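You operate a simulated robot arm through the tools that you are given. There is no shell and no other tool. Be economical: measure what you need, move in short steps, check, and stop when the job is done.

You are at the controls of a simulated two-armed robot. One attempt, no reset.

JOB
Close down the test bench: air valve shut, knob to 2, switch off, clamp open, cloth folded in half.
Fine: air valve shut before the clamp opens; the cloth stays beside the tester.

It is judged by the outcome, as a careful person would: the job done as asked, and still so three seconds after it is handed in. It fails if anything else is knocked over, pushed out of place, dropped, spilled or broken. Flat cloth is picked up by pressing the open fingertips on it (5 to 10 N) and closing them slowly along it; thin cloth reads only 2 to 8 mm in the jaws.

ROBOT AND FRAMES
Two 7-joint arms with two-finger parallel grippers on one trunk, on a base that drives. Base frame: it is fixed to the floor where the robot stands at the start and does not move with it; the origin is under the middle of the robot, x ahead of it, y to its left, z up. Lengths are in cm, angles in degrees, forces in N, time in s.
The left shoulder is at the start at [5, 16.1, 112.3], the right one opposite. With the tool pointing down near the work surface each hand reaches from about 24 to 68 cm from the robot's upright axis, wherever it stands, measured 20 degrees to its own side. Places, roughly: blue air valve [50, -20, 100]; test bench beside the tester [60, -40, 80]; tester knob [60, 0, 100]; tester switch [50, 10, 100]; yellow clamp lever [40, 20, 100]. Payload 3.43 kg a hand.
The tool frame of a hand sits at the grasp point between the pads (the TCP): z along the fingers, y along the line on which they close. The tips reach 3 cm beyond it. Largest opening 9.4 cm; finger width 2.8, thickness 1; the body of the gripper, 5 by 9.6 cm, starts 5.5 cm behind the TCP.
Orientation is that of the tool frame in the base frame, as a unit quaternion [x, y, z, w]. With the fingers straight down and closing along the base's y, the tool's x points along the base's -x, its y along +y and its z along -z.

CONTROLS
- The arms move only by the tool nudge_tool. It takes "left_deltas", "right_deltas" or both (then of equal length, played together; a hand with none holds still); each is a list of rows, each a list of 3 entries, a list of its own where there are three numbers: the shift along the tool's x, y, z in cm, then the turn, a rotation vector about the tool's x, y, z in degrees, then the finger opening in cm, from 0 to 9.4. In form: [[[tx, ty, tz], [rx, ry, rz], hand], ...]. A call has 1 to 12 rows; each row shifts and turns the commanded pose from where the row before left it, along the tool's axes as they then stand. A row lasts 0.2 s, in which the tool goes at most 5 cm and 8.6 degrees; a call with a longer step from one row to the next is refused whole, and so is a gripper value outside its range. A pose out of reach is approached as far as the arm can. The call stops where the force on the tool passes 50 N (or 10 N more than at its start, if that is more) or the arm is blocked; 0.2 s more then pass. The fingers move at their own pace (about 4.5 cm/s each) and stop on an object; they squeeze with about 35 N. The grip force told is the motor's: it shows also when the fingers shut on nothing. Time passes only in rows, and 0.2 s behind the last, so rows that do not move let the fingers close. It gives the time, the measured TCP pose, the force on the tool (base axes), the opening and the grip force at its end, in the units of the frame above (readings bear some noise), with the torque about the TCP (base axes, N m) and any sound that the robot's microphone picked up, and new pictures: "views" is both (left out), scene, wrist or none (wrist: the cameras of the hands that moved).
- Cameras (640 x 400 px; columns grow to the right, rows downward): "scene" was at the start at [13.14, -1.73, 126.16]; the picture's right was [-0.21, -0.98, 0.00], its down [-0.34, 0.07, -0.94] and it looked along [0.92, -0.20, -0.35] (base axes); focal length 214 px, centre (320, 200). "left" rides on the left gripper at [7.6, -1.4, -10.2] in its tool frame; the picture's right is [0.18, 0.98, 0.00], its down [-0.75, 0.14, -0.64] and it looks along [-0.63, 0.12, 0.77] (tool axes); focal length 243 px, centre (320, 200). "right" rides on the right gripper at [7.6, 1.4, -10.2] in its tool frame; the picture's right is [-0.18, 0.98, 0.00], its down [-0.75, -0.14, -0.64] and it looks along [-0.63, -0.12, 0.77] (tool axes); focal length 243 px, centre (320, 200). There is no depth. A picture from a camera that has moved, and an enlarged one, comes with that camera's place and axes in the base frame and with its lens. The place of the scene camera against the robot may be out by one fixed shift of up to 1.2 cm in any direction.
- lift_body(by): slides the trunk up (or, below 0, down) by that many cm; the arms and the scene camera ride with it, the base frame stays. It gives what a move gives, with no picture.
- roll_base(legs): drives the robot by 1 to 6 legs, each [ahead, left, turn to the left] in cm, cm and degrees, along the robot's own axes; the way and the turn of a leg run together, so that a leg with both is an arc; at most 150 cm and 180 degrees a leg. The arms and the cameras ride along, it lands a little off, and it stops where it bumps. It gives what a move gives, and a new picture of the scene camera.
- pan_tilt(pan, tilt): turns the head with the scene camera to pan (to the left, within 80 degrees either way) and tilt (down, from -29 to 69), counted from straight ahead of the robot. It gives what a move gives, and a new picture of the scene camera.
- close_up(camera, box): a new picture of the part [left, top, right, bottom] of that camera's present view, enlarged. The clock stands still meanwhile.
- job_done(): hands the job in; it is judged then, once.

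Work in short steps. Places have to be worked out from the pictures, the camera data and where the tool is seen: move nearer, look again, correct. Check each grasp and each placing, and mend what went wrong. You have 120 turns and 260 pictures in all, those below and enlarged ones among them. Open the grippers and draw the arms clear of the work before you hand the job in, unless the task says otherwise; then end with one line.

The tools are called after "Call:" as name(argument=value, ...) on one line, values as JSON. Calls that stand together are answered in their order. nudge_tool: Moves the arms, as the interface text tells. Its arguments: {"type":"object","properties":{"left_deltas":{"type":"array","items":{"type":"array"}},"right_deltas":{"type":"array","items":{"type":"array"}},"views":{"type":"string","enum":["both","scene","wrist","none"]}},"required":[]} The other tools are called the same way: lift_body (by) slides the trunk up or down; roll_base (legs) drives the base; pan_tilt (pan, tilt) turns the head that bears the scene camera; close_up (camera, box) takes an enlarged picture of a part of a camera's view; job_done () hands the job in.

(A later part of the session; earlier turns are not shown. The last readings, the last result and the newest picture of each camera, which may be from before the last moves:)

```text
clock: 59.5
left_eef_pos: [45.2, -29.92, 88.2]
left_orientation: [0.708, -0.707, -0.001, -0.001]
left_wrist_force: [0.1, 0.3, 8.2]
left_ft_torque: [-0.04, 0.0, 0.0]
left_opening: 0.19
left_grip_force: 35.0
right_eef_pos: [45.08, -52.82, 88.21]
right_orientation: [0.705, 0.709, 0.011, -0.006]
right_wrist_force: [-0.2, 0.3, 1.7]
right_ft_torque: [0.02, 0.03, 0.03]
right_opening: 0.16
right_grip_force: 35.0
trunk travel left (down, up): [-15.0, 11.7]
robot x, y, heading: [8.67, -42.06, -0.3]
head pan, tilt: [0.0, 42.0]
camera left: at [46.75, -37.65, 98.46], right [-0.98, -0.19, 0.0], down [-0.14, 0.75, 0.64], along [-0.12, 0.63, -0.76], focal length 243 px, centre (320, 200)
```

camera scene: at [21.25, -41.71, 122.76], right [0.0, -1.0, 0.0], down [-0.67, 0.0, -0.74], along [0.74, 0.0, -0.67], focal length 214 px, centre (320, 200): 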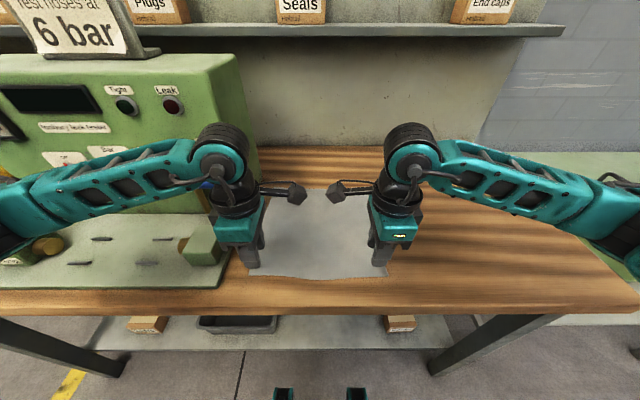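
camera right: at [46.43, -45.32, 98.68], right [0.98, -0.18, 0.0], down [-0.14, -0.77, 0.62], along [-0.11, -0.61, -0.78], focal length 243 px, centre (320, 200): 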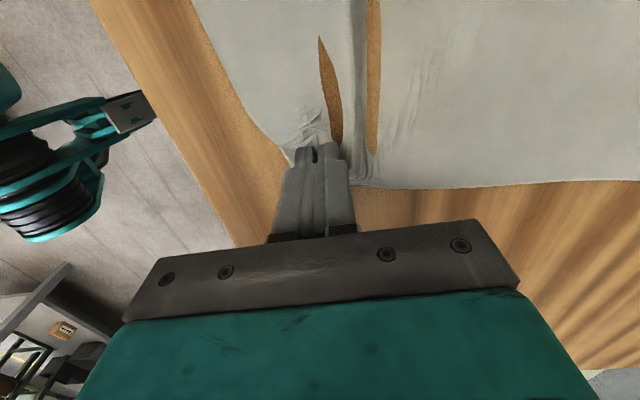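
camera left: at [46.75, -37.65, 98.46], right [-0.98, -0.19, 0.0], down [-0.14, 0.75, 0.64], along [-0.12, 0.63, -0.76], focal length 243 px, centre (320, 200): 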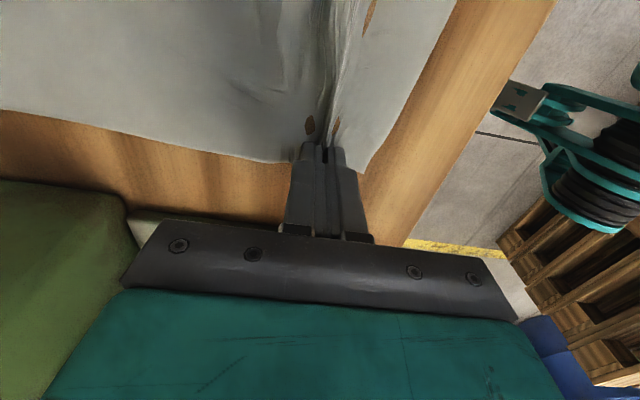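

Both hands now read 1.6–1.9 mm of cloth. I lift both 4 cm and look.

Call:
nudge_tool(left_deltas=[[[0, 0, -1], [0, 0, 0], 0], [[0, 0, -1.5], [0, 0, 0], 0], [[0, 0, -1.5], [0, 0, 0], 0]], right_deltas=[[[0, 0, -1], [0, 0, 0], 0], [[0, 0, -1.5], [0, 0, 0], 0], [[0, 0, -1.5], [0, 0, 0], 0]])

```text
clock: 60.3
left_eef_pos: [45.32, -29.93, 92.15]
left_orientation: [0.708, -0.707, -0.001, -0.001]
left_wrist_force: [0.5, -0.9, 0.1]
left_ft_torque: [-0.01, 0.01, 0.01]
left_opening: 0.2
left_grip_force: 35.3
right_eef_pos: [45.19, -52.88, 92.2]
right_orientation: [0.707, 0.708, 0.01, -0.005]
right_wrist_force: [0.1, 0.2, -0.4]
right_ft_torque: [0.04, 0.04, -0.02]
right_opening: 0.15
right_grip_force: 35.0
trunk travel left (down, up): [-15.0, 11.7]
robot x, y, heading: [8.91, -42.19, -0.1]
head pan, tilt: [0.0, 42.0]
camera scene: at [21.23, -41.72, 122.75], right [0.0, -1.0, 0.0], down [-0.67, 0.0, -0.74], along [0.74, 0.0, -0.67], focal length 214 px, centre (320, 200)
camera right: at [46.44, -45.42, 102.69], right [0.98, -0.18, 0.0], down [-0.14, -0.77, 0.62], along [-0.11, -0.61, -0.78], focal length 243 px, centre (320, 200)
camera left: at [46.74, -37.6, 102.38], right [-0.98, -0.19, 0.0], down [-0.14, 0.75, 0.64], along [-0.12, 0.63, -0.76], focal length 243 px, centre (320, 200)
```

scene: 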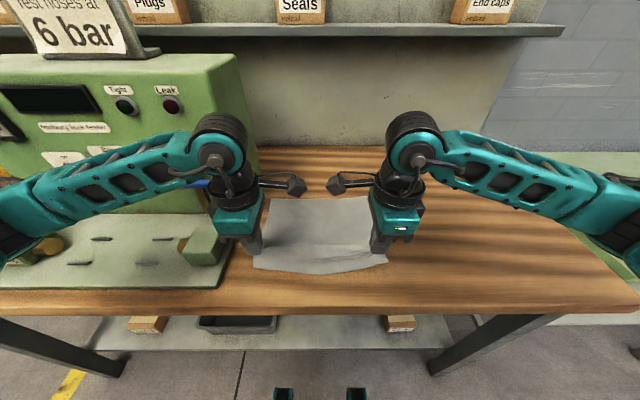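
right: 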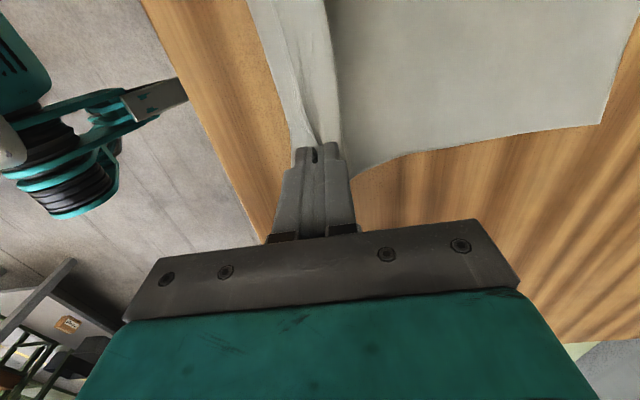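
left: 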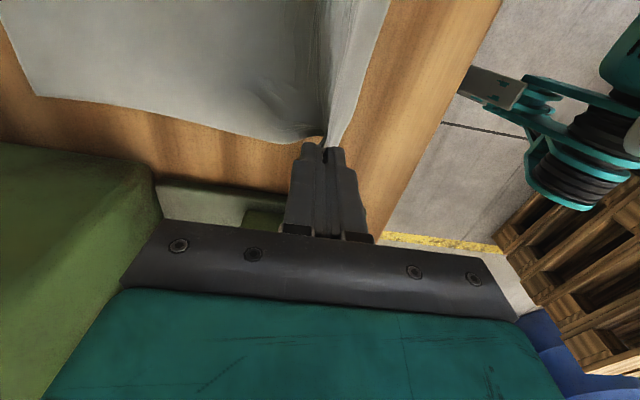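

Both corners are held, but with a loose flap of about 3 cm outside the pinch, which would end up doubled back. I set them down, release, and regrip right at the edge.

Call:
nudge_tool(left_deltas=[[[0, 0, 1.5], [0, 0, 0], 0], [[0, 0, 1.5], [0, 0, 0], 0], [[0, 0, 0.7], [0, 0, 0], 1], [[0, 0, 0], [0, 0, 0], 3], [[0, 0, -1], [0, 0, 0], 3], [[0, 0, -2.5], [0, 0, 0], 3], [[0, 0, 0], [0, 0, 0], 3]], right_deltas=[[[0, 0, 1.5], [0, 0, 0], 0], [[0, 0, 1.5], [0, 0, 0], 0], [[0, 0, 0.7], [0, 0, 0], 1], [[0, 0, 0], [0, 0, 0], 3], [[0, 0, -1], [0, 0, 0], 3], [[0, 0, -2.5], [0, 0, 0], 3], [[0, 0, 0], [0, 0, 0], 3]])

```text
clock: 61.9
left_eef_pos: [45.24, -29.94, 91.96]
left_orientation: [0.708, -0.706, -0.001, 0.0]
left_wrist_force: [-0.1, -0.1, 0.4]
left_ft_torque: [-0.03, -0.01, 0.0]
left_opening: 3.0
left_grip_force: 0.2
right_eef_pos: [45.13, -52.85, 92.14]
right_orientation: [0.706, 0.708, 0.011, -0.005]
right_wrist_force: [1.4, 0.5, -0.1]
right_ft_torque: [0.01, 0.01, -0.01]
right_opening: 3.01
right_grip_force: 0.1
trunk travel left (down, up): [-15.0, 11.7]
robot x, y, heading: [8.93, -42.21, -0.2]
head pan, tilt: [0.0, 42.0]
camera scene: at [21.24, -41.72, 122.76], right [0.0, -1.0, 0.0], down [-0.67, 0.0, -0.74], along [0.74, 0.0, -0.67], focal length 214 px, centre (320, 200)
camera right: at [46.42, -45.47, 102.61], right [0.98, -0.18, 0.0], down [-0.14, -0.77, 0.62], along [-0.11, -0.61, -0.78], focal length 243 px, centre (320, 200)
camera left: at [46.84, -37.58, 102.26], right [-0.98, -0.19, 0.0], down [-0.14, 0.75, 0.64], along [-0.12, 0.63, -0.76], focal length 243 px, centre (320, 200)
```

scene: 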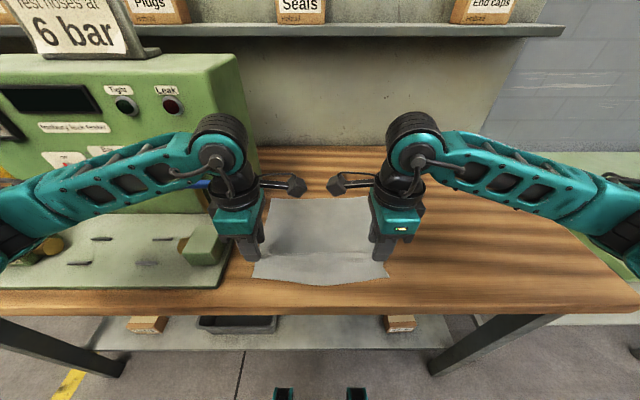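
right: 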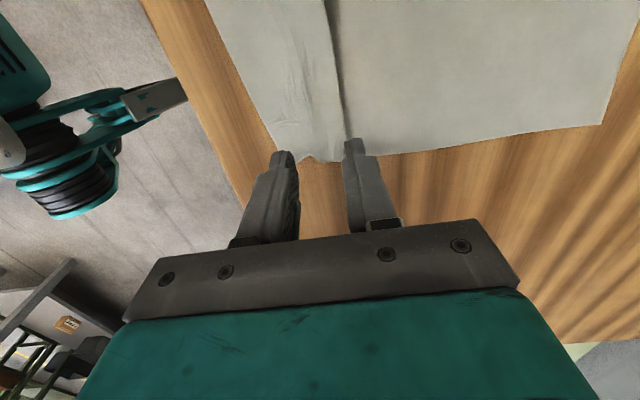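
left: 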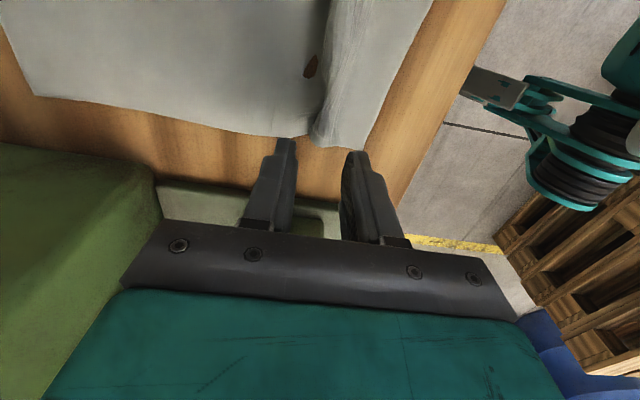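

Released. The near edge is now at x≈41.5–42, corners near y -29.2 and -53.5. I shift both hands outward so that the outer fingers sit just past the edge, then lower to near contact.

Call:
nudge_tool(left_deltas=[[[1, 2.4, 0], [0, 0, 0], 2.5], [[0, 0, 1.5], [0, 0, 0], 2.5], [[0, 0, 1.3], [0, 0, 0], 2.5], [[0, 0, 0.6], [0, 0, 0], 2.5], [[0, 0, 0.1], [0, 0, 0], 2.5], [[0, 0, 0], [0, 0, 0], 2.5]], right_deltas=[[[1, -2.6, 0], [0.5, 0, 0], 2.5], [[0, 0, 1.5], [0, 0, 0], 2.5], [[0, 0, 1.3], [0, 0, 0], 2.5], [[0, 0, 0.6], [0, 0, 0], 2.5], [[0, 0, 0.1], [0, 0, 0], 2.5], [[0, 0, 0], [0, 0, 0], 2.5]], views="wrist")

```text
clock: 63.3
left_eef_pos: [42.85, -30.87, 88.39]
left_orientation: [0.708, -0.706, -0.001, -0.001]
left_wrist_force: [0.2, -0.2, 1.4]
left_ft_torque: [-0.01, -0.03, 0.0]
left_opening: 2.49
left_grip_force: 0.1
right_eef_pos: [42.55, -51.63, 88.5]
right_orientation: [0.706, 0.709, 0.007, -0.009]
right_wrist_force: [0.8, -0.2, -0.1]
right_ft_torque: [0.03, 0.0, 0.05]
right_opening: 2.49
right_grip_force: 0.1
trunk travel left (down, up): [-15.0, 11.7]
robot x, y, heading: [8.77, -41.85, 0.1]
head pan, tilt: [0.0, 42.0]
camera right: at [43.94, -44.35, 99.0], right [0.98, -0.18, -0.01], down [-0.14, -0.77, 0.63], along [-0.12, -0.61, -0.78], focal length 243 px, centre (320, 200)
camera left: at [44.42, -38.6, 98.68], right [-0.98, -0.19, 0.0], down [-0.14, 0.75, 0.64], along [-0.12, 0.63, -0.76], focal length 243 px, centre (320, 200)
```

right: 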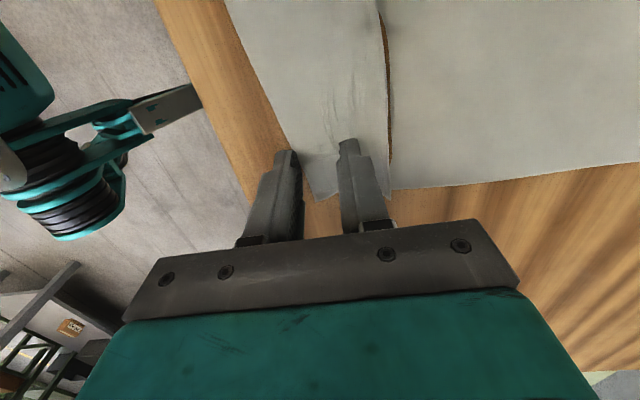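
left: 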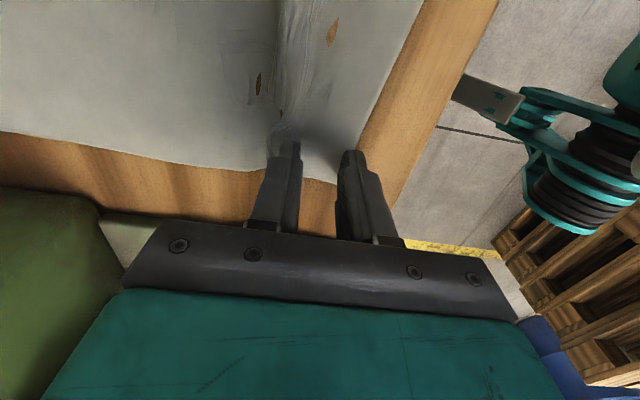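

The outer fingers are just at the edge. I press down gently.

Call:
nudge_tool(left_deltas=[[[0, 0, 0.15], [0, 0, 0], 2.5], [[0, 0, 0.1], [0, 0, 0], 2.5], [[0, 0, 0], [0, 0, 0], 2.5], [[0, 0, 0], [0, 0, 0], 2.5]], right_deltas=[[[0, 0, 0.2], [0, 0, 0], 2.5], [[0, 0, 0.15], [0, 0, 0], 2.5], [[0, 0, 0], [0, 0, 0], 2.5], [[0, 0, 0], [0, 0, 0], 2.5]], views="none")

```text
clock: 64.3
left_eef_pos: [42.93, -30.95, 88.12]
left_orientation: [0.708, -0.706, -0.001, -0.002]
left_wrist_force: [1.2, 2.2, 12.4]
left_ft_torque: [0.12, -0.3, 0.01]
left_opening: 2.54
left_grip_force: 1.1
right_eef_pos: [42.59, -51.82, 88.17]
right_orientation: [0.706, 0.708, 0.008, -0.009]
right_wrist_force: [0.5, -0.7, 0.4]
right_ft_torque: [-0.03, -0.01, 0.03]
right_opening: 2.51
right_grip_force: 0.0
trunk travel left (down, up): [-15.0, 11.7]
robot x, y, heading: [8.9, -42.04, -0.3]
head pan, tilt: [0.0, 42.0]
```

Call:
nudge_tool(left_deltas=[[[0, 0, -0.05], [0, 0, 0], 2.5], [[0, 0, 0], [0, 0, 0], 2.5], [[0, 0, 0], [0, 0, 0], 2.5]], right_deltas=[[[0, 0, 0.15], [0, 0, 0], 2.5], [[0, 0, 0.06], [0, 0, 0], 2.5], [[0, 0, 0], [0, 0, 0], 2.5]], views="none")

```text
clock: 65.1
left_eef_pos: [42.76, -30.84, 88.38]
left_orientation: [0.708, -0.707, -0.002, -0.001]
left_wrist_force: [0.3, 1.5, 5.7]
left_ft_torque: [0.01, -0.09, 0.03]
left_opening: 2.49
left_grip_force: 0.1
right_eef_pos: [42.64, -51.89, 88.09]
right_orientation: [0.706, 0.708, 0.009, -0.007]
right_wrist_force: [0.3, -4.1, 28.0]
right_ft_torque: [-0.43, 0.07, 0.05]
right_opening: 2.49
right_grip_force: 0.0
trunk travel left (down, up): [-15.0, 11.7]
robot x, y, heading: [8.7, -41.7, -0.2]
head pan, tilt: [0.0, 42.0]
```

Call:
nudge_tool(left_deltas=[[[0, 0, 0.02], [0, 0, 0], 2.5], [[0, 0, 0], [0, 0, 0], 2.5], [[0, 0, 0], [0, 0, 0], 2.5]], right_deltas=[[[0, 0, -0.12], [0, 0, 0], 2.5], [[0, 0, 0], [0, 0, 0], 2.5], [[0, 0, 0], [0, 0, 0], 2.5]], views="none")

```text
clock: 65.9
left_eef_pos: [42.78, -30.84, 88.28]
left_orientation: [0.708, -0.706, -0.001, -0.001]
left_wrist_force: [-1.4, 0.6, 5.6]
left_ft_torque: [0.09, -0.15, 0.02]
left_opening: 2.45
left_grip_force: 0.1
right_eef_pos: [42.52, -51.81, 88.1]
right_orientation: [0.706, 0.708, 0.008, -0.008]
right_wrist_force: [2.7, -5.5, 27.2]
right_ft_torque: [-0.43, -0.05, 0.09]
right_opening: 2.5
right_grip_force: 0.1
trunk travel left (down, up): [-15.0, 11.7]
robot x, y, heading: [8.76, -41.85, -0.2]
head pan, tilt: [0.0, 42.0]
```

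Call:
nudge_tool(left_deltas=[[[0, 0, 0.02], [0, 0, 0], 2.5], [[0, 0, 0], [0, 0, 0], 2.5], [[0, 0, 0], [0, 0, 0], 2.5]], right_deltas=[[[0, 0, -0.22], [0, -1.3, 0], 2.5], [[0, 0, 0], [0, 0, 0], 2.5], [[0, 0, 0], [0, 0, 0], 2.5]], views="none")

```text
clock: 66.7
left_eef_pos: [42.82, -30.92, 88.22]
left_orientation: [0.708, -0.706, 0.0, -0.002]
left_wrist_force: [-2.0, 0.4, 14.2]
left_ft_torque: [0.07, -0.2, 0.0]
left_opening: 2.39
left_grip_force: 0.2
right_eef_pos: [42.34, -51.89, 88.22]
right_orientation: [0.706, 0.708, -0.001, -0.001]
right_wrist_force: [-0.2, 1.0, 0.3]
right_ft_torque: [0.0, 0.0, 0.01]
right_opening: 2.47
right_grip_force: 0.0
trunk travel left (down, up): [-15.0, 11.7]
robot x, y, heading: [8.65, -42.0, -0.2]
head pan, tilt: [0.0, 42.0]
```

Call:
nudge_tool(left_deltas=[[[0, 0, -0.04], [0, 0, 0], 2.5], [[0, 0, 0], [0, 0, 0], 2.5], [[0, 0, 0], [0, 0, 0], 2.5]], right_deltas=[[[0, 0, 0.12], [0, 0, 0], 2.5], [[0, 0, 0], [0, 0, 0], 2.5], [[0, 0, 0], [0, 0, 0], 2.5]], views="none")

```text
clock: 67.5
left_eef_pos: [42.73, -30.9, 88.31]
left_orientation: [0.708, -0.706, -0.002, -0.001]
left_wrist_force: [-1.1, 0.6, 8.6]
left_ft_torque: [0.04, -0.15, 0.04]
left_opening: 2.39
left_grip_force: 0.0
right_eef_pos: [42.47, -51.83, 88.24]
right_orientation: [0.706, 0.708, 0.0, -0.001]
right_wrist_force: [0.5, 0.5, 0.1]
right_ft_torque: [0.0, 0.0, 0.05]
right_opening: 2.48
right_grip_force: 0.1
trunk travel left (down, up): [-15.0, 11.7]
robot x, y, heading: [8.93, -42.0, -0.3]
head pan, tilt: [0.0, 42.0]
```

Left is at a good 8.6 N, so I start closing it while bringing the right down further.

Call:
nudge_tool(left_deltas=[[[0, 0, 0], [0, 0, 0], 2.2], [[0, 0, 0], [0, 0, 0], 2.0], [[0, 0, 0], [0, 0, 0], 1.8], [[0, 0, 0], [0, 0, 0], 1.6], [[0, 0, 0], [0, 0, 0], 1.4]], right_deltas=[[[0, 0, 0.1], [0, 0, 0], 2.5], [[0, 0, 0.05], [0, 0, 0], 2.5], [[0, 0, 0], [0, 0, 0], 2.5], [[0, 0, 0], [0, 0, 0], 2.5], [[0, 0, 0], [0, 0, 0], 2.5]], views="wrist")

```text
clock: 68.7
left_eef_pos: [42.82, -30.92, 88.38]
left_orientation: [0.707, -0.707, -0.001, -0.001]
left_wrist_force: [-0.2, -0.2, 2.8]
left_ft_torque: [0.04, -0.03, 0.0]
left_opening: 1.42
left_grip_force: 0.1
right_eef_pos: [42.46, -51.74, 88.15]
right_orientation: [0.705, 0.709, 0.0, 0.0]
right_wrist_force: [-0.3, -4.1, 17.9]
right_ft_torque: [-0.15, 0.12, 0.06]
right_opening: 2.52
right_grip_force: 0.2
trunk travel left (down, up): [-15.0, 11.7]
robot x, y, heading: [9.11, -42.06, -0.2]
head pan, tilt: [0.0, 42.0]
camera right: at [43.84, -44.13, 98.4], right [0.98, -0.18, 0.0], down [-0.14, -0.75, 0.64], along [-0.12, -0.63, -0.77], focal length 243 px, centre (320, 200)
camera left: at [44.3, -38.66, 98.58], right [-0.98, -0.19, 0.0], down [-0.14, 0.75, 0.64], along [-0.12, 0.63, -0.76], focal length 243 px, centre (320, 200)
```

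right: 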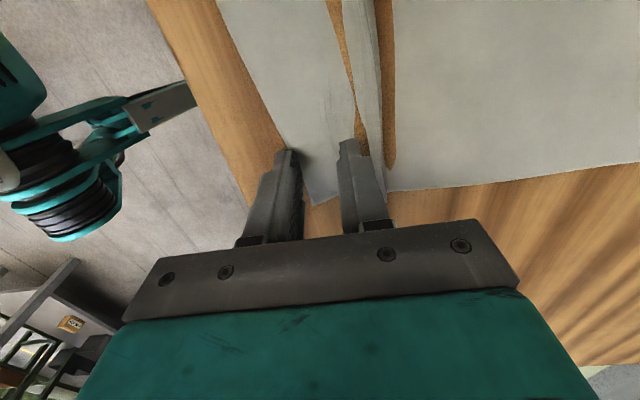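
left: 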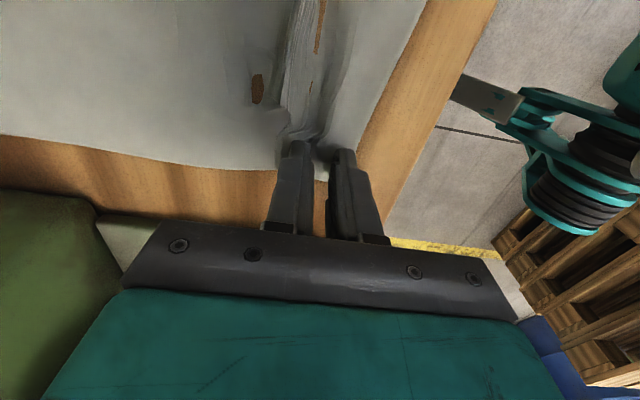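

The left has a ruck between its fingers but is lightly loaded; I add a little pressure and close on. The right eases slightly and begins closing.

Call:
nudge_tool(left_deltas=[[[0, 0, 0.06], [0, 0, 0], 1.3], [[0, 0, 0], [0, 0, 0], 1.1], [[0, 0, 0], [0, 0, 0], 0.9], [[0, 0, 0], [0, 0, 0], 0.7], [[0, 0, 0], [0, 0, 0], 0.5], [[0, 0, 0], [0, 0, 0], 0.3]], right_deltas=[[[0, 0, -0.08], [0, 0, 0], 2.5], [[0, 0, 0], [0, 0, 0], 2.3], [[0, 0, 0], [0, 0, 0], 2.1], [[0, 0, 0], [0, 0, 0], 1.9], [[0, 0, 0], [0, 0, 0], 1.7], [[0, 0, 0], [0, 0, 0], 1.5]], views="wrist")

```text
clock: 70.1
left_eef_pos: [42.73, -31.04, 88.27]
left_orientation: [0.708, -0.707, -0.002, -0.001]
left_wrist_force: [0.1, 0.8, 8.0]
left_ft_torque: [-0.09, -0.05, 0.02]
left_opening: 0.31
left_grip_force: 0.1
right_eef_pos: [42.42, -51.71, 88.11]
right_orientation: [0.706, 0.708, -0.001, -0.001]
right_wrist_force: [-0.7, 0.1, 7.4]
right_ft_torque: [-0.01, -0.05, 0.05]
right_opening: 1.38
right_grip_force: 0.0
trunk travel left (down, up): [-15.0, 11.7]
robot x, y, heading: [8.73, -41.75, -0.1]
head pan, tilt: [0.0, 42.0]
camera right: at [43.86, -44.1, 98.41], right [0.98, -0.18, 0.0], down [-0.14, -0.75, 0.64], along [-0.12, -0.63, -0.77], focal length 243 px, centre (320, 200)
camera left: at [44.29, -38.66, 98.55], right [-0.98, -0.19, 0.0], down [-0.14, 0.75, 0.64], along [-0.12, 0.63, -0.76], focal length 243 px, centre (320, 200)
```

right: 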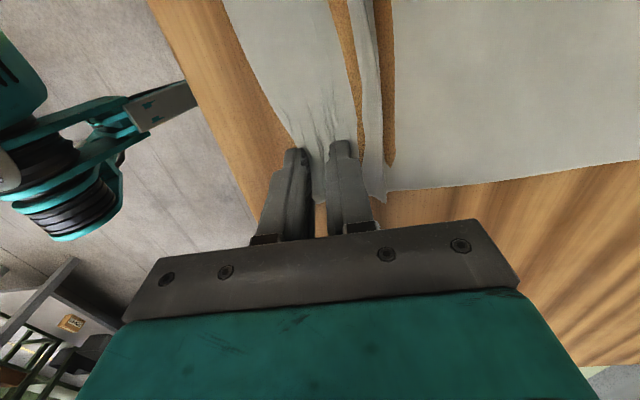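
left: 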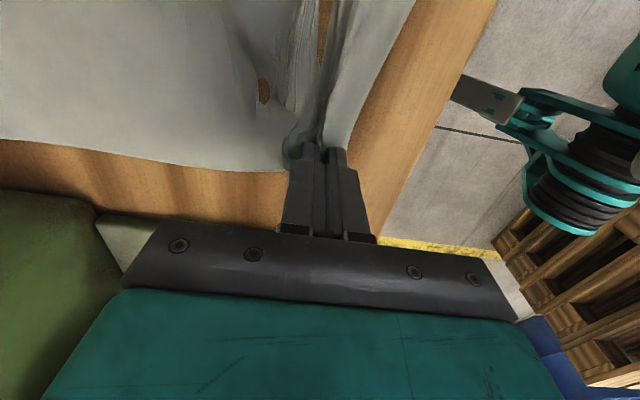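

Forces are 7–8 N on both and the cloth is gathering. I finish closing both.

Call:
nudge_tool(left_deltas=[[[0, 0, 0], [0, 0, 0], 0.1], [[0, 0, 0], [0, 0, 0], 0], [[0, 0, 0], [0, 0, 0], 0], [[0, 0, 0], [0, 0, 0], 0], [[0, 0, 0], [0, 0, 0], 0], [[0, 0, 0], [0, 0, 0], 0], [[0, 0, 0], [0, 0, 0], 0], [[0, 0, 0], [0, 0, 0], 0]], right_deltas=[[[0, 0, 0], [0, 0, 0], 1.3], [[0, 0, 0], [0, 0, 0], 1.1], [[0, 0, 0], [0, 0, 0], 0.9], [[0, 0, 0], [0, 0, 0], 0.7], [[0, 0, 0], [0, 0, 0], 0.5], [[0, 0, 0], [0, 0, 0], 0.3], [[0, 0, 0], [0, 0, 0], 0.1], [[0, 0, 0], [0, 0, 0], 0]], views="wrist")

```text
clock: 71.9
left_eef_pos: [42.83, -30.89, 88.26]
left_orientation: [0.708, -0.706, -0.002, -0.001]
left_wrist_force: [1.5, 0.7, 7.2]
left_ft_torque: [-0.05, -0.17, -0.03]
left_opening: 0.18
left_grip_force: 34.9
right_eef_pos: [42.5, -51.72, 88.23]
right_orientation: [0.706, 0.708, -0.001, 0.0]
right_wrist_force: [-0.5, 0.2, 7.3]
right_ft_torque: [0.01, 0.01, 0.0]
right_opening: 0.01
right_grip_force: 33.1
trunk travel left (down, up): [-15.0, 11.7]
robot x, y, heading: [9.13, -41.7, -0.1]
head pan, tilt: [0.0, 42.0]
camera right: at [43.88, -44.12, 98.42], right [0.98, -0.18, 0.0], down [-0.14, -0.75, 0.64], along [-0.12, -0.63, -0.77], focal length 243 px, centre (320, 200)
camera left: at [44.31, -38.66, 98.55], right [-0.98, -0.19, 0.0], down [-0.14, 0.75, 0.64], along [-0.12, 0.63, -0.76], focal length 243 px, centre (320, 200)
```

right: 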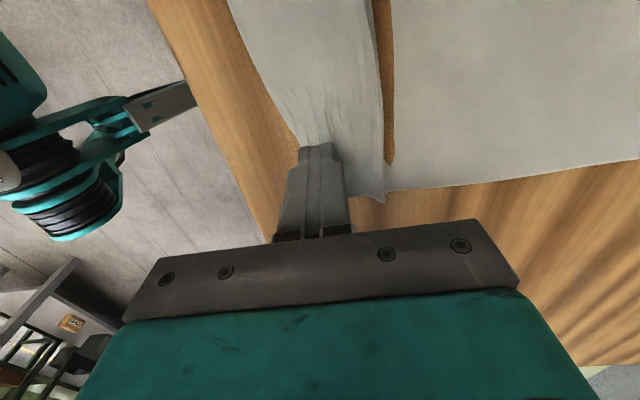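
left: 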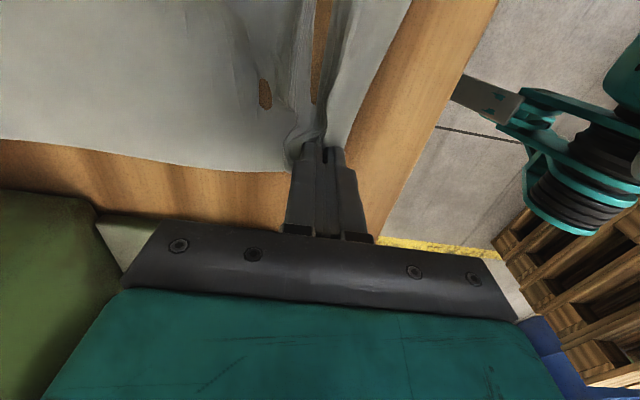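

Left holds (1.8 mm); right slipped. I reopen the right to 3 cm and shift slightly inward at the same height.

Call:
nudge_tool(right_deltas=[[[0, 0, -0.5], [0, 0, 0], 1.5], [[0, 0.3, 0], [0, 0, 0], 3.2], [[0, 0, 0], [0, 0, 0], 3.2], [[0, 0, 0.4], [0, 0, 0], 3.2], [[0, 0, 0.1], [0, 0, 0], 3.2], [[0, 0, 0], [0, 0, 0], 3.2], [[0, 0, 0], [0, 0, 0], 3.2]], views="wrist")

```text
clock: 73.5
left_eef_pos: [42.8, -30.92, 88.25]
left_orientation: [0.708, -0.706, -0.002, -0.003]
left_wrist_force: [4.6, 1.2, 5.7]
left_ft_torque: [0.51, 0.23, 0.28]
left_opening: 0.16
left_grip_force: 34.3
right_eef_pos: [42.81, -51.79, 88.28]
right_orientation: [0.706, 0.708, 0.001, 0.0]
right_wrist_force: [-3.2, -0.8, 9.3]
right_ft_torque: [0.99, -0.38, 0.3]
right_opening: 3.19
right_grip_force: 0.1
trunk travel left (down, up): [-15.0, 11.7]
robot x, y, heading: [8.63, -41.69, -0.1]
head pan, tilt: [0.0, 42.0]
camera right: at [44.16, -44.19, 98.45], right [0.98, -0.18, 0.0], down [-0.14, -0.76, 0.64], along [-0.12, -0.63, -0.77], focal length 243 px, centre (320, 200)
```

right: 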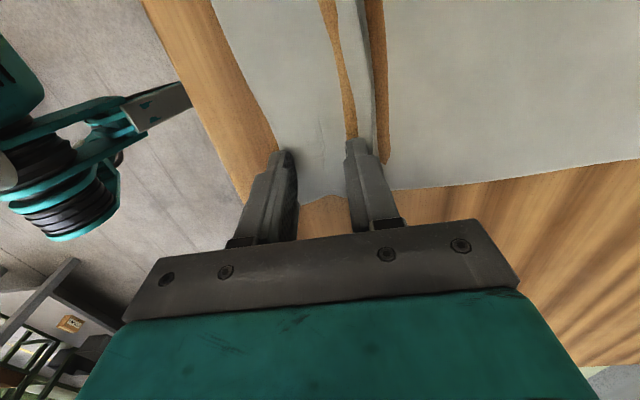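

The torque readings suggest the two wrist cameras are nearly touching. The right corner is at y≈-54.8, so I lift the right slightly and move it 1.2 cm outward.

Call:
nudge_tool(right_deltas=[[[0, 0, -0.5], [0, 0, 0], 3.2], [[-1.2, 0, 0], [0, 0, 0], 3.2], [[0, 0, 0.4], [0, 0, 0], 3.2], [[0, 0, 0.1], [0, 0, 0], 3.2], [[0, 0, 0], [0, 0, 0], 3.2], [[0, 0, 0], [0, 0, 0], 3.2]], views="none")

```text
clock: 74.9
left_eef_pos: [42.76, -30.88, 88.27]
left_orientation: [0.708, -0.706, -0.001, -0.002]
left_wrist_force: [1.6, 0.1, 8.7]
left_ft_torque: [0.02, -0.11, -0.04]
left_opening: 0.14
left_grip_force: 34.6
right_eef_pos: [42.8, -52.95, 88.22]
right_orientation: [0.706, 0.709, -0.001, 0.0]
right_wrist_force: [-0.3, -0.4, 2.2]
right_ft_torque: [-0.03, -0.01, -0.03]
right_opening: 3.18
right_grip_force: 0.1
trunk travel left (down, up): [-15.0, 11.7]
robot x, y, heading: [8.83, -41.84, -0.2]
head pan, tilt: [0.0, 42.0]
```

Torques are clear again. I add pressure to about 8 N and close part way.

Call:
nudge_tool(right_deltas=[[[0, 0, 0.09], [0, 0, 0], 3.2], [[0, 0, 0], [0, 0, 0], 3.0], [[0, 0, 0], [0, 0, 0], 2.8], [[0, 0, 0], [0, 0, 0], 2.6], [[0, 0, 0], [0, 0, 0], 2.4], [[0, 0, 0], [0, 0, 0], 2.2]], views="none")

```text
clock: 76.3
left_eef_pos: [42.8, -30.82, 88.3]
left_orientation: [0.708, -0.706, -0.002, -0.001]
left_wrist_force: [0.9, -0.6, 6.7]
left_ft_torque: [0.01, -0.11, -0.03]
left_opening: 0.16
left_grip_force: 35.2
right_eef_pos: [42.8, -52.97, 88.17]
right_orientation: [0.706, 0.709, 0.0, 0.0]
right_wrist_force: [0.4, 0.4, 11.5]
right_ft_torque: [-0.04, 0.0, 0.02]
right_opening: 2.22
right_grip_force: 0.2
trunk travel left (down, up): [-15.0, 11.7]
robot x, y, heading: [8.78, -42.2, -0.4]
head pan, tilt: [0.0, 42.0]
```

Call:
nudge_tool(right_deltas=[[[0, 0, -0.02], [0, 0, 0], 2.0], [[0, 0, 0], [0, 0, 0], 1.8], [[0, 0, 0], [0, 0, 0], 1.6], [[0, 0, 0], [0, 0, 0], 1.4], [[0, 0, 0], [0, 0, 0], 1.2], [[0, 0, 0], [0, 0, 0], 1.0]], views="wrist")

```text
clock: 77.7
left_eef_pos: [42.71, -30.89, 88.41]
left_orientation: [0.708, -0.706, -0.001, -0.001]
left_wrist_force: [2.1, -1.0, 5.7]
left_ft_torque: [0.0, -0.04, 0.0]
left_opening: 0.11
left_grip_force: 35.4
right_eef_pos: [42.8, -52.95, 88.04]
right_orientation: [0.706, 0.708, 0.0, 0.0]
right_wrist_force: [0.7, -0.1, 15.6]
right_ft_torque: [-0.08, -0.02, -0.03]
right_opening: 0.81
right_grip_force: 0.1
trunk travel left (down, up): [-15.0, 11.7]
robot x, y, heading: [8.52, -42.02, -0.2]
head pan, tilt: [0.0, 42.0]
camera right: at [44.17, -45.35, 98.41], right [0.98, -0.18, 0.0], down [-0.14, -0.75, 0.64], along [-0.12, -0.63, -0.77], focal length 243 px, centre (320, 200)
```

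right: 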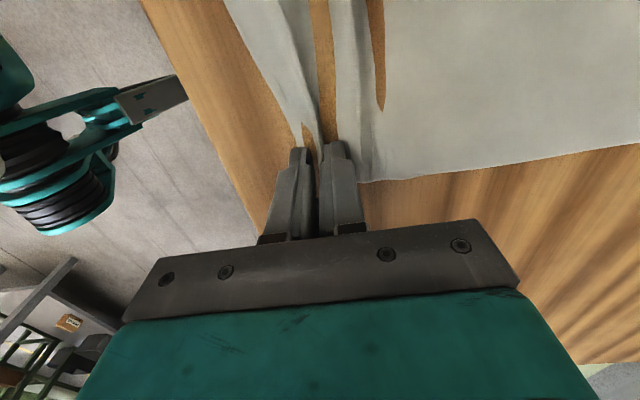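

A ruck is between the right pads at 15 N; I ease a little and finish closing.

Call:
nudge_tool(right_deltas=[[[0, 0, -0.06], [0, 0, 0], 0.7], [[0, 0, 0], [0, 0, 0], 0.5], [[0, 0, 0], [0, 0, 0], 0.3], [[0, 0, 0], [0, 0, 0], 0.1], [[0, 0, 0], [0, 0, 0], 0], [[0, 0, 0], [0, 0, 0], 0]], views="wrist")

```text
clock: 79.1
left_eef_pos: [42.7, -31.06, 88.24]
left_orientation: [0.708, -0.706, -0.002, -0.001]
left_wrist_force: [1.0, -0.4, 7.4]
left_ft_torque: [0.04, -0.07, -0.05]
left_opening: 0.12
left_grip_force: 35.3
right_eef_pos: [42.91, -52.96, 88.09]
right_orientation: [0.706, 0.708, -0.001, 0.0]
right_wrist_force: [2.7, -0.4, 11.0]
right_ft_torque: [-0.09, -0.08, 0.02]
right_opening: 0.26
right_grip_force: 35.0
trunk travel left (down, up): [-15.0, 11.7]
robot x, y, heading: [8.61, -41.98, -0.1]
head pan, tilt: [0.0, 42.0]
camera right: at [44.17, -45.34, 98.41], right [0.98, -0.18, 0.0], down [-0.14, -0.75, 0.64], along [-0.12, -0.63, -0.77], focal length 243 px, centre (320, 200)
```

right: 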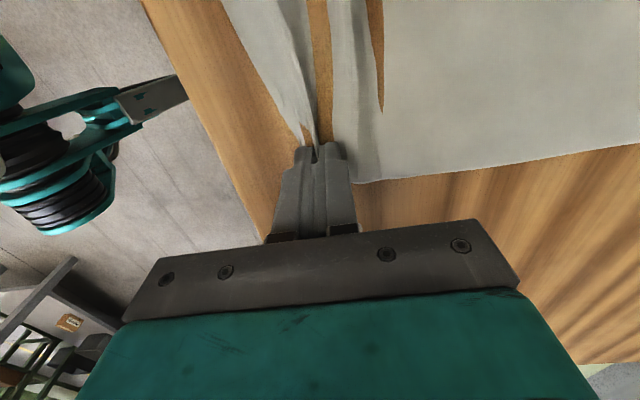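

Right holds 2.6 mm, left 1.2 mm. I lift both 6 cm and look.

Call:
nudge_tool(left_deltas=[[[0, 0, -1], [0, 0, 0], 0], [[0, 0, -2], [0, 0, 0], 0], [[0, 0, -3], [0, 0, 0], 0]], right_deltas=[[[0, 0, -1], [0, 0, 0], 0], [[0, 0, -2], [0, 0, 0], 0], [[0, 0, -3], [0, 0, 0], 0]])

```text
clock: 79.9
left_eef_pos: [42.75, -30.79, 94.12]
left_orientation: [0.708, -0.707, -0.002, 0.0]
left_wrist_force: [-0.6, 0.7, 0.2]
left_ft_torque: [0.01, 0.0, -0.01]
left_opening: 0.13
left_grip_force: 35.4
right_eef_pos: [42.86, -52.94, 93.98]
right_orientation: [0.706, 0.708, -0.002, -0.001]
right_wrist_force: [-0.3, -0.7, 0.0]
right_ft_torque: [0.03, 0.0, -0.05]
right_opening: 0.23
right_grip_force: 34.1
trunk travel left (down, up): [-15.0, 11.7]
robot x, y, heading: [8.75, -42.2, -0.3]
head pan, tilt: [0.0, 42.0]
camera scene: at [21.23, -41.72, 122.75], right [0.0, -1.0, 0.0], down [-0.67, 0.0, -0.74], along [0.74, 0.0, -0.67], focal length 214 px, centre (320, 200)
camera right: at [44.16, -45.34, 104.33], right [0.98, -0.18, 0.0], down [-0.14, -0.75, 0.64], along [-0.12, -0.63, -0.77], focal length 243 px, centre (320, 200)
camera left: at [44.36, -38.6, 104.43], right [-0.98, -0.19, 0.0], down [-0.14, 0.75, 0.65], along [-0.12, 0.63, -0.76], focal length 243 px, centre (320, 200)
```

scene: 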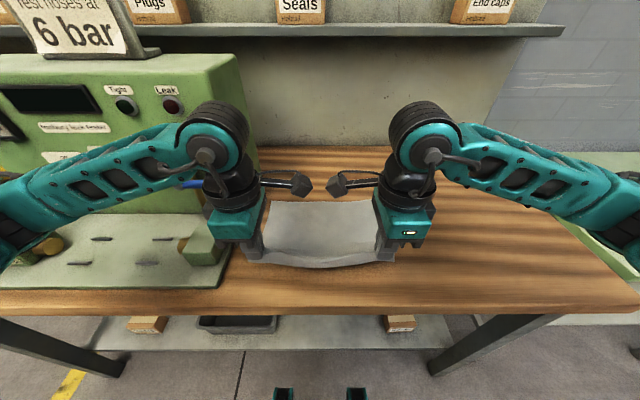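
right: 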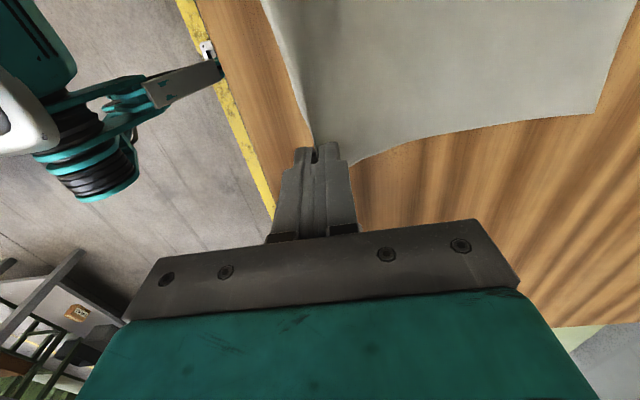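
left: 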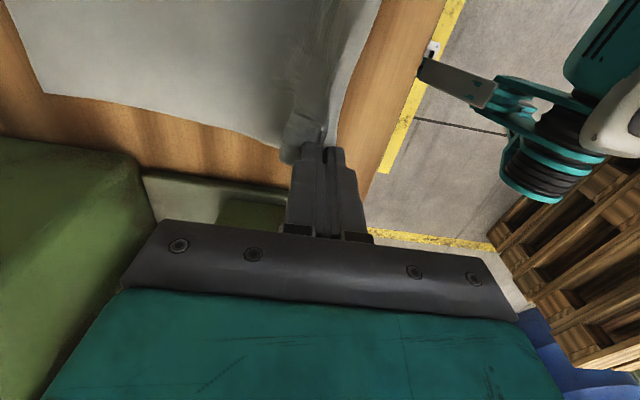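

Both edges are held nearly at the corners. Reaching the far edge would push my left forearm into the tester, so instead I'll lift the cloth to hang, set its free edge down near x≈43, lay half of it forward, and bring the held edge back over. First the slow straight lift.

Call:
nudge_tool(left_deltas=[[[0, 0, -1.5], [0, 0, 0], 0], [[0, 0, -1.8], [0, 0, 0], 0], [[0, 0, -1.8], [0, 0, 0], 0], [[0, 0, -1.8], [0, 0, 0], 0], [[0, 0, -1.8], [0, 0, 0], 0], [[0, 0, -1.8], [0, 0, 0], 0], [[0, 0, -1.5], [0, 0, 0], 0]], right_deltas=[[[0, 0, -1.5], [0, 0, 0], 0], [[0, 0, -1.8], [0, 0, 0], 0], [[0, 0, -1.8], [0, 0, 0], 0], [[0, 0, -1.8], [0, 0, 0], 0], [[0, 0, -1.8], [0, 0, 0], 0], [[0, 0, -1.8], [0, 0, 0], 0], [[0, 0, -1.5], [0, 0, 0], 0]])

```text
clock: 81.5
left_eef_pos: [42.8, -31.07, 106.03]
left_orientation: [0.708, -0.706, -0.002, 0.0]
left_wrist_force: [0.9, 0.3, -0.7]
left_ft_torque: [-0.01, -0.02, -0.01]
left_opening: 0.14
left_grip_force: 34.7
right_eef_pos: [43.02, -52.98, 106.33]
right_orientation: [0.706, 0.708, -0.001, 0.0]
right_wrist_force: [-0.6, 0.0, -0.6]
right_ft_torque: [0.01, 0.01, 0.01]
right_opening: 0.25
right_grip_force: 35.3
trunk travel left (down, up): [-15.0, 11.7]
robot x, y, heading: [8.85, -41.74, -0.2]
head pan, tilt: [0.0, 42.0]
camera scene: at [21.23, -41.72, 122.75], right [0.0, -1.0, 0.0], down [-0.67, 0.0, -0.74], along [0.74, 0.0, -0.67], focal length 214 px, centre (320, 200)
camera right: at [44.38, -45.33, 116.46], right [0.98, -0.18, 0.0], down [-0.14, -0.75, 0.64], along [-0.12, -0.63, -0.77], focal length 243 px, centre (320, 200)
camera left: at [44.38, -38.71, 116.33], right [-0.98, -0.19, 0.0], down [-0.14, 0.75, 0.64], along [-0.12, 0.63, -0.76], focal length 243 px, centre (320, 200)
```

scene: 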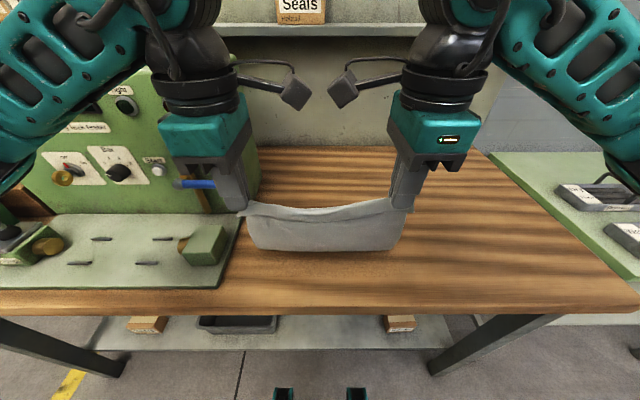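
right: 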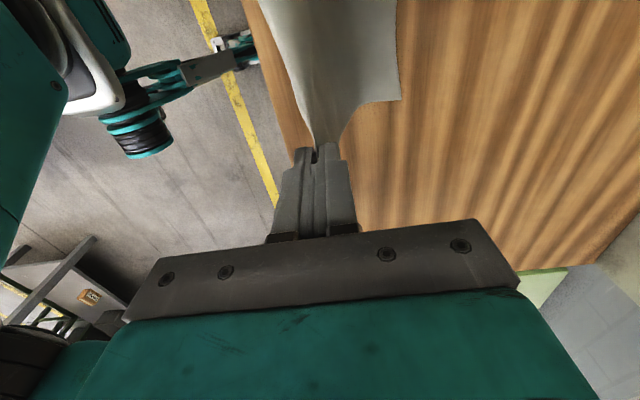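
left: 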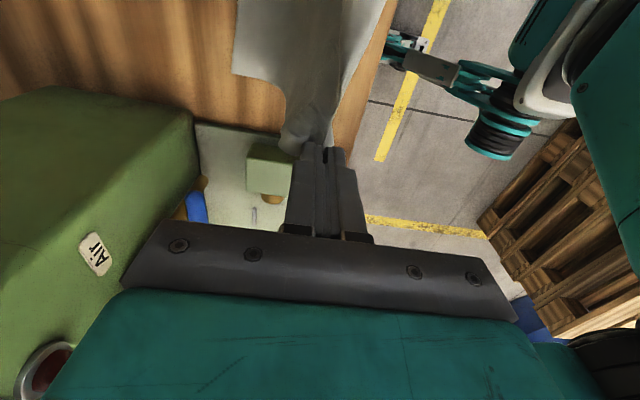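

The cloth is lifting evenly, its far edge now at x≈52. I continue raising until it hangs just about free.

Call:
nudge_tool(left_deltas=[[[0, 0, -1.8], [0, 0, 0], 0], [[0, 0, -1.8], [0, 0, 0], 0], [[0, 0, -1.8], [0, 0, 0], 0], [[0, 0, -1.8], [0, 0, 0], 0], [[0, 0, -1.8], [0, 0, 0], 0], [[0, 0, -1], [0, 0, 0], 0], [[0, 0, 0], [0, 0, 0], 0], [[0, 0, 0], [0, 0, 0], 0]], right_deltas=[[[0, 0, -1.8], [0, 0, 0], 0], [[0, 0, -1.8], [0, 0, 0], 0], [[0, 0, -1.8], [0, 0, 0], 0], [[0, 0, -1.8], [0, 0, 0], 0], [[0, 0, -1.8], [0, 0, 0], 0], [[0, 0, -1], [0, 0, 0], 0], [[0, 0, 0], [0, 0, 0], 0], [[0, 0, 0], [0, 0, 0], 0]])

```text
clock: 83.3
left_eef_pos: [42.84, -31.04, 116.28]
left_orientation: [0.708, -0.707, -0.003, -0.001]
left_wrist_force: [-0.1, -0.1, -0.6]
left_ft_torque: [0.01, -0.01, 0.01]
left_opening: 0.1
left_grip_force: 35.2
right_eef_pos: [42.98, -52.95, 116.19]
right_orientation: [0.706, 0.709, -0.001, -0.001]
right_wrist_force: [1.1, 0.4, -0.3]
right_ft_torque: [-0.02, -0.01, 0.01]
right_opening: 0.25
right_grip_force: 34.9
trunk travel left (down, up): [-15.0, 11.7]
robot x, y, heading: [9.05, -41.8, -0.2]
head pan, tilt: [0.0, 42.0]
camera scene: at [21.24, -41.72, 122.76], right [0.0, -1.0, 0.0], down [-0.67, 0.0, -0.74], along [0.74, 0.0, -0.67], focal length 214 px, centre (320, 200)
camera right: at [44.3, -45.27, 126.46], right [0.98, -0.18, 0.0], down [-0.14, -0.75, 0.64], along [-0.12, -0.63, -0.77], focal length 243 px, centre (320, 200)
camera left: at [44.45, -38.76, 126.43], right [-0.98, -0.19, 0.0], down [-0.14, 0.75, 0.64], along [-0.12, 0.63, -0.76], focal length 243 px, centre (320, 200)
```

scene: 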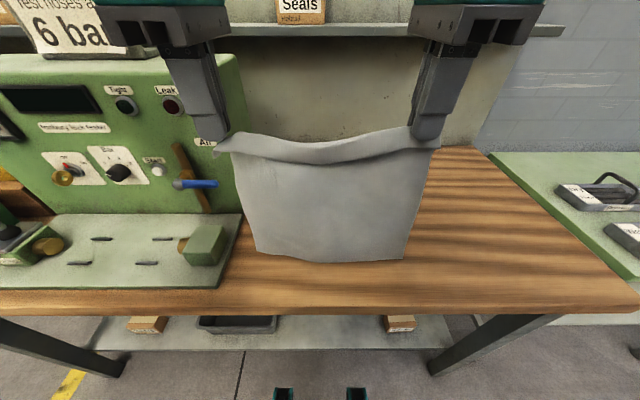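
right: 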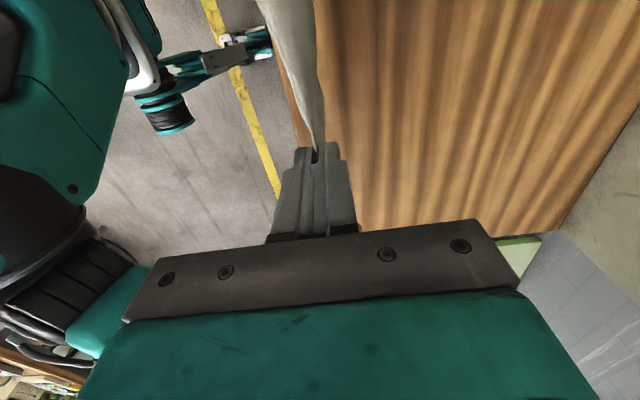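
left: 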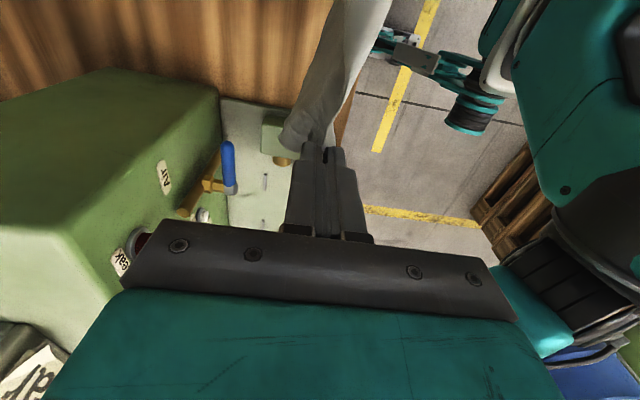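

The cloth hangs free with its bottom edge near x≈43–44 just above the bench. I lower it until the edge lands, then move forward and down at 45° so the first half lies down toward +x.

Call:
nudge_tool(left_deltas=[[[0, 0, 0.9], [0, 0, 0], 0], [[0, 0, 0.9], [0, 0, 0], 0], [[0, 0, 0.5], [0, 0, 0], 0], [[0, -0.8, 1.1], [0, 0, 0], 0], [[0, -1, 1.1], [0, 0, 0], 0], [[0, -1.1, 1.1], [0, 0, 0], 0], [[0, -1.1, 1.1], [0, 0, 0], 0], [[0, -1.1, 1.1], [0, 0, 0], 0]], right_deltas=[[[0, 0, 0.9], [0, 0, 0], 0], [[0, 0, 0.9], [0, 0, 0], 0], [[0, 0, 0.5], [0, 0, 0], 0], [[0, 0.8, 1.1], [0, 0, 0], 0], [[0, 1, 1.1], [0, 0, 0], 0], [[0, 1.1, 1.1], [0, 0, 0], 0], [[0, 1.1, 1.1], [0, 0, 0], 0], [[0, 1.1, 1.1], [0, 0, 0], 0]], views="scene")

```text
clock: 85.1
left_eef_pos: [47.84, -30.97, 108.24]
left_orientation: [0.708, -0.707, -0.002, 0.0]
left_wrist_force: [-0.4, -0.9, -0.5]
left_ft_torque: [0.01, -0.01, -0.03]
left_opening: 0.16
left_grip_force: 35.0
right_eef_pos: [47.97, -52.95, 108.23]
right_orientation: [0.706, 0.709, -0.001, -0.001]
right_wrist_force: [-0.1, 0.1, -0.4]
right_ft_torque: [0.03, -0.01, -0.04]
right_opening: 0.24
right_grip_force: 35.6
trunk travel left (down, up): [-15.0, 11.7]
robot x, y, heading: [8.83, -41.9, -0.1]
head pan, tilt: [0.0, 42.0]
camera scene: at [21.27, -41.73, 122.75], right [0.0, -1.0, 0.0], down [-0.67, 0.0, -0.74], along [0.74, 0.0, -0.67], focal length 214 px, centre (320, 200)
```

scene: 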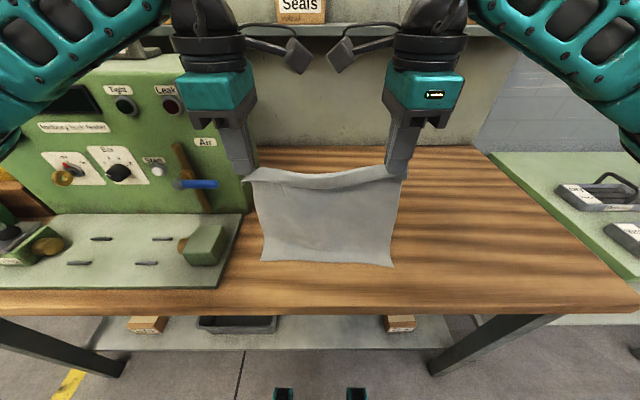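

The free edge is down at x≈44.5 and staying. I continue forward and down until half the cloth lies on the bench.

Call:
nudge_tool(left_deltas=[[[0, -1.3, 0.9], [0, 0, 0], 0], [[0, -1.3, 1], [0, 0, 0], 0], [[0, -1.3, 1], [0, 0, 0], 0], [[0, -1.3, 1], [0, 0, 0], 0], [[0, -1.3, 1], [0, 0, 0], 0], [[0, -1.3, 1], [0, 0, 0], 0], [[0, -1, 1], [0, 0, 0], 0]], right_deltas=[[[0, 1.3, 0.9], [0, 0, 0], 0], [[0, 1.3, 1], [0, 0, 0], 0], [[0, 1.3, 1], [0, 0, 0], 0], [[0, 1.3, 1], [0, 0, 0], 0], [[0, 1.3, 1], [0, 0, 0], 0], [[0, 1.3, 1], [0, 0, 0], 0], [[0, 1, 1], [0, 0, 0], 0]])

```text
clock: 86.7
left_eef_pos: [56.9, -31.02, 101.35]
left_orientation: [0.708, -0.707, -0.002, -0.001]
left_wrist_force: [-0.1, 0.8, -0.2]
left_ft_torque: [0.0, -0.04, -0.03]
left_opening: 0.15
left_grip_force: 34.9
right_eef_pos: [56.77, -53.05, 101.35]
right_orientation: [0.706, 0.708, -0.001, 0.0]
right_wrist_force: [-0.3, -0.8, 1.2]
right_ft_torque: [-0.02, 0.0, 0.0]
right_opening: 0.23
right_grip_force: 35.1
trunk travel left (down, up): [-15.0, 11.7]
robot x, y, heading: [8.95, -41.88, -0.2]
head pan, tilt: [0.0, 42.0]
camera scene: at [21.26, -41.72, 122.76], right [0.0, -1.0, 0.0], down [-0.67, 0.0, -0.74], along [0.74, 0.0, -0.67], focal length 214 px, centre (320, 200)
camera right: at [58.15, -45.32, 111.68], right [0.98, -0.18, 0.0], down [-0.14, -0.75, 0.64], along [-0.12, -0.63, -0.77], focal length 243 px, centre (320, 200)
camera left: at [58.4, -38.69, 111.63], right [-0.98, -0.19, 0.0], down [-0.14, 0.75, 0.65], along [-0.12, 0.63, -0.76], focal length 243 px, centre (320, 200)
```

scene: 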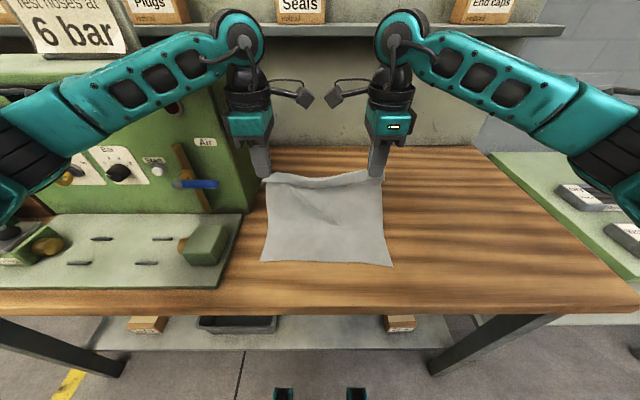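
right: 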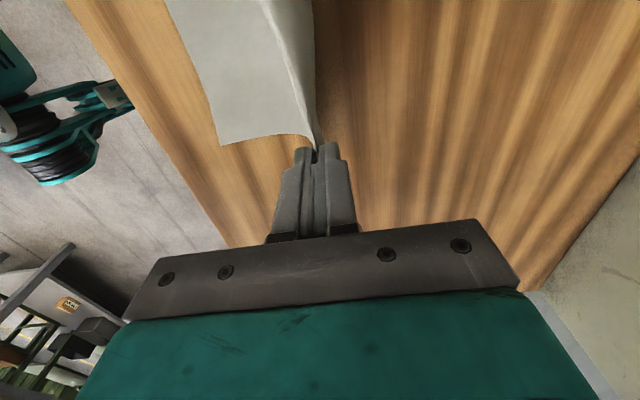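
left: 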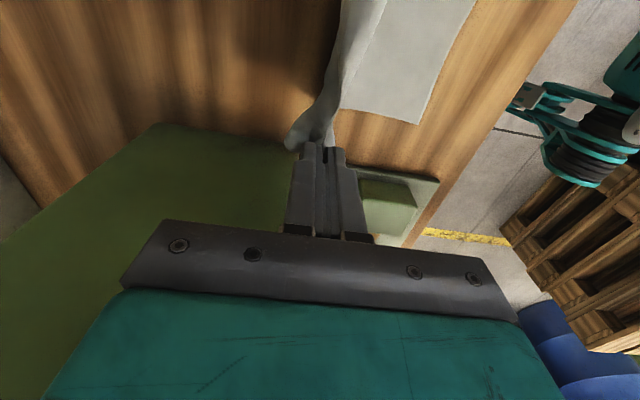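

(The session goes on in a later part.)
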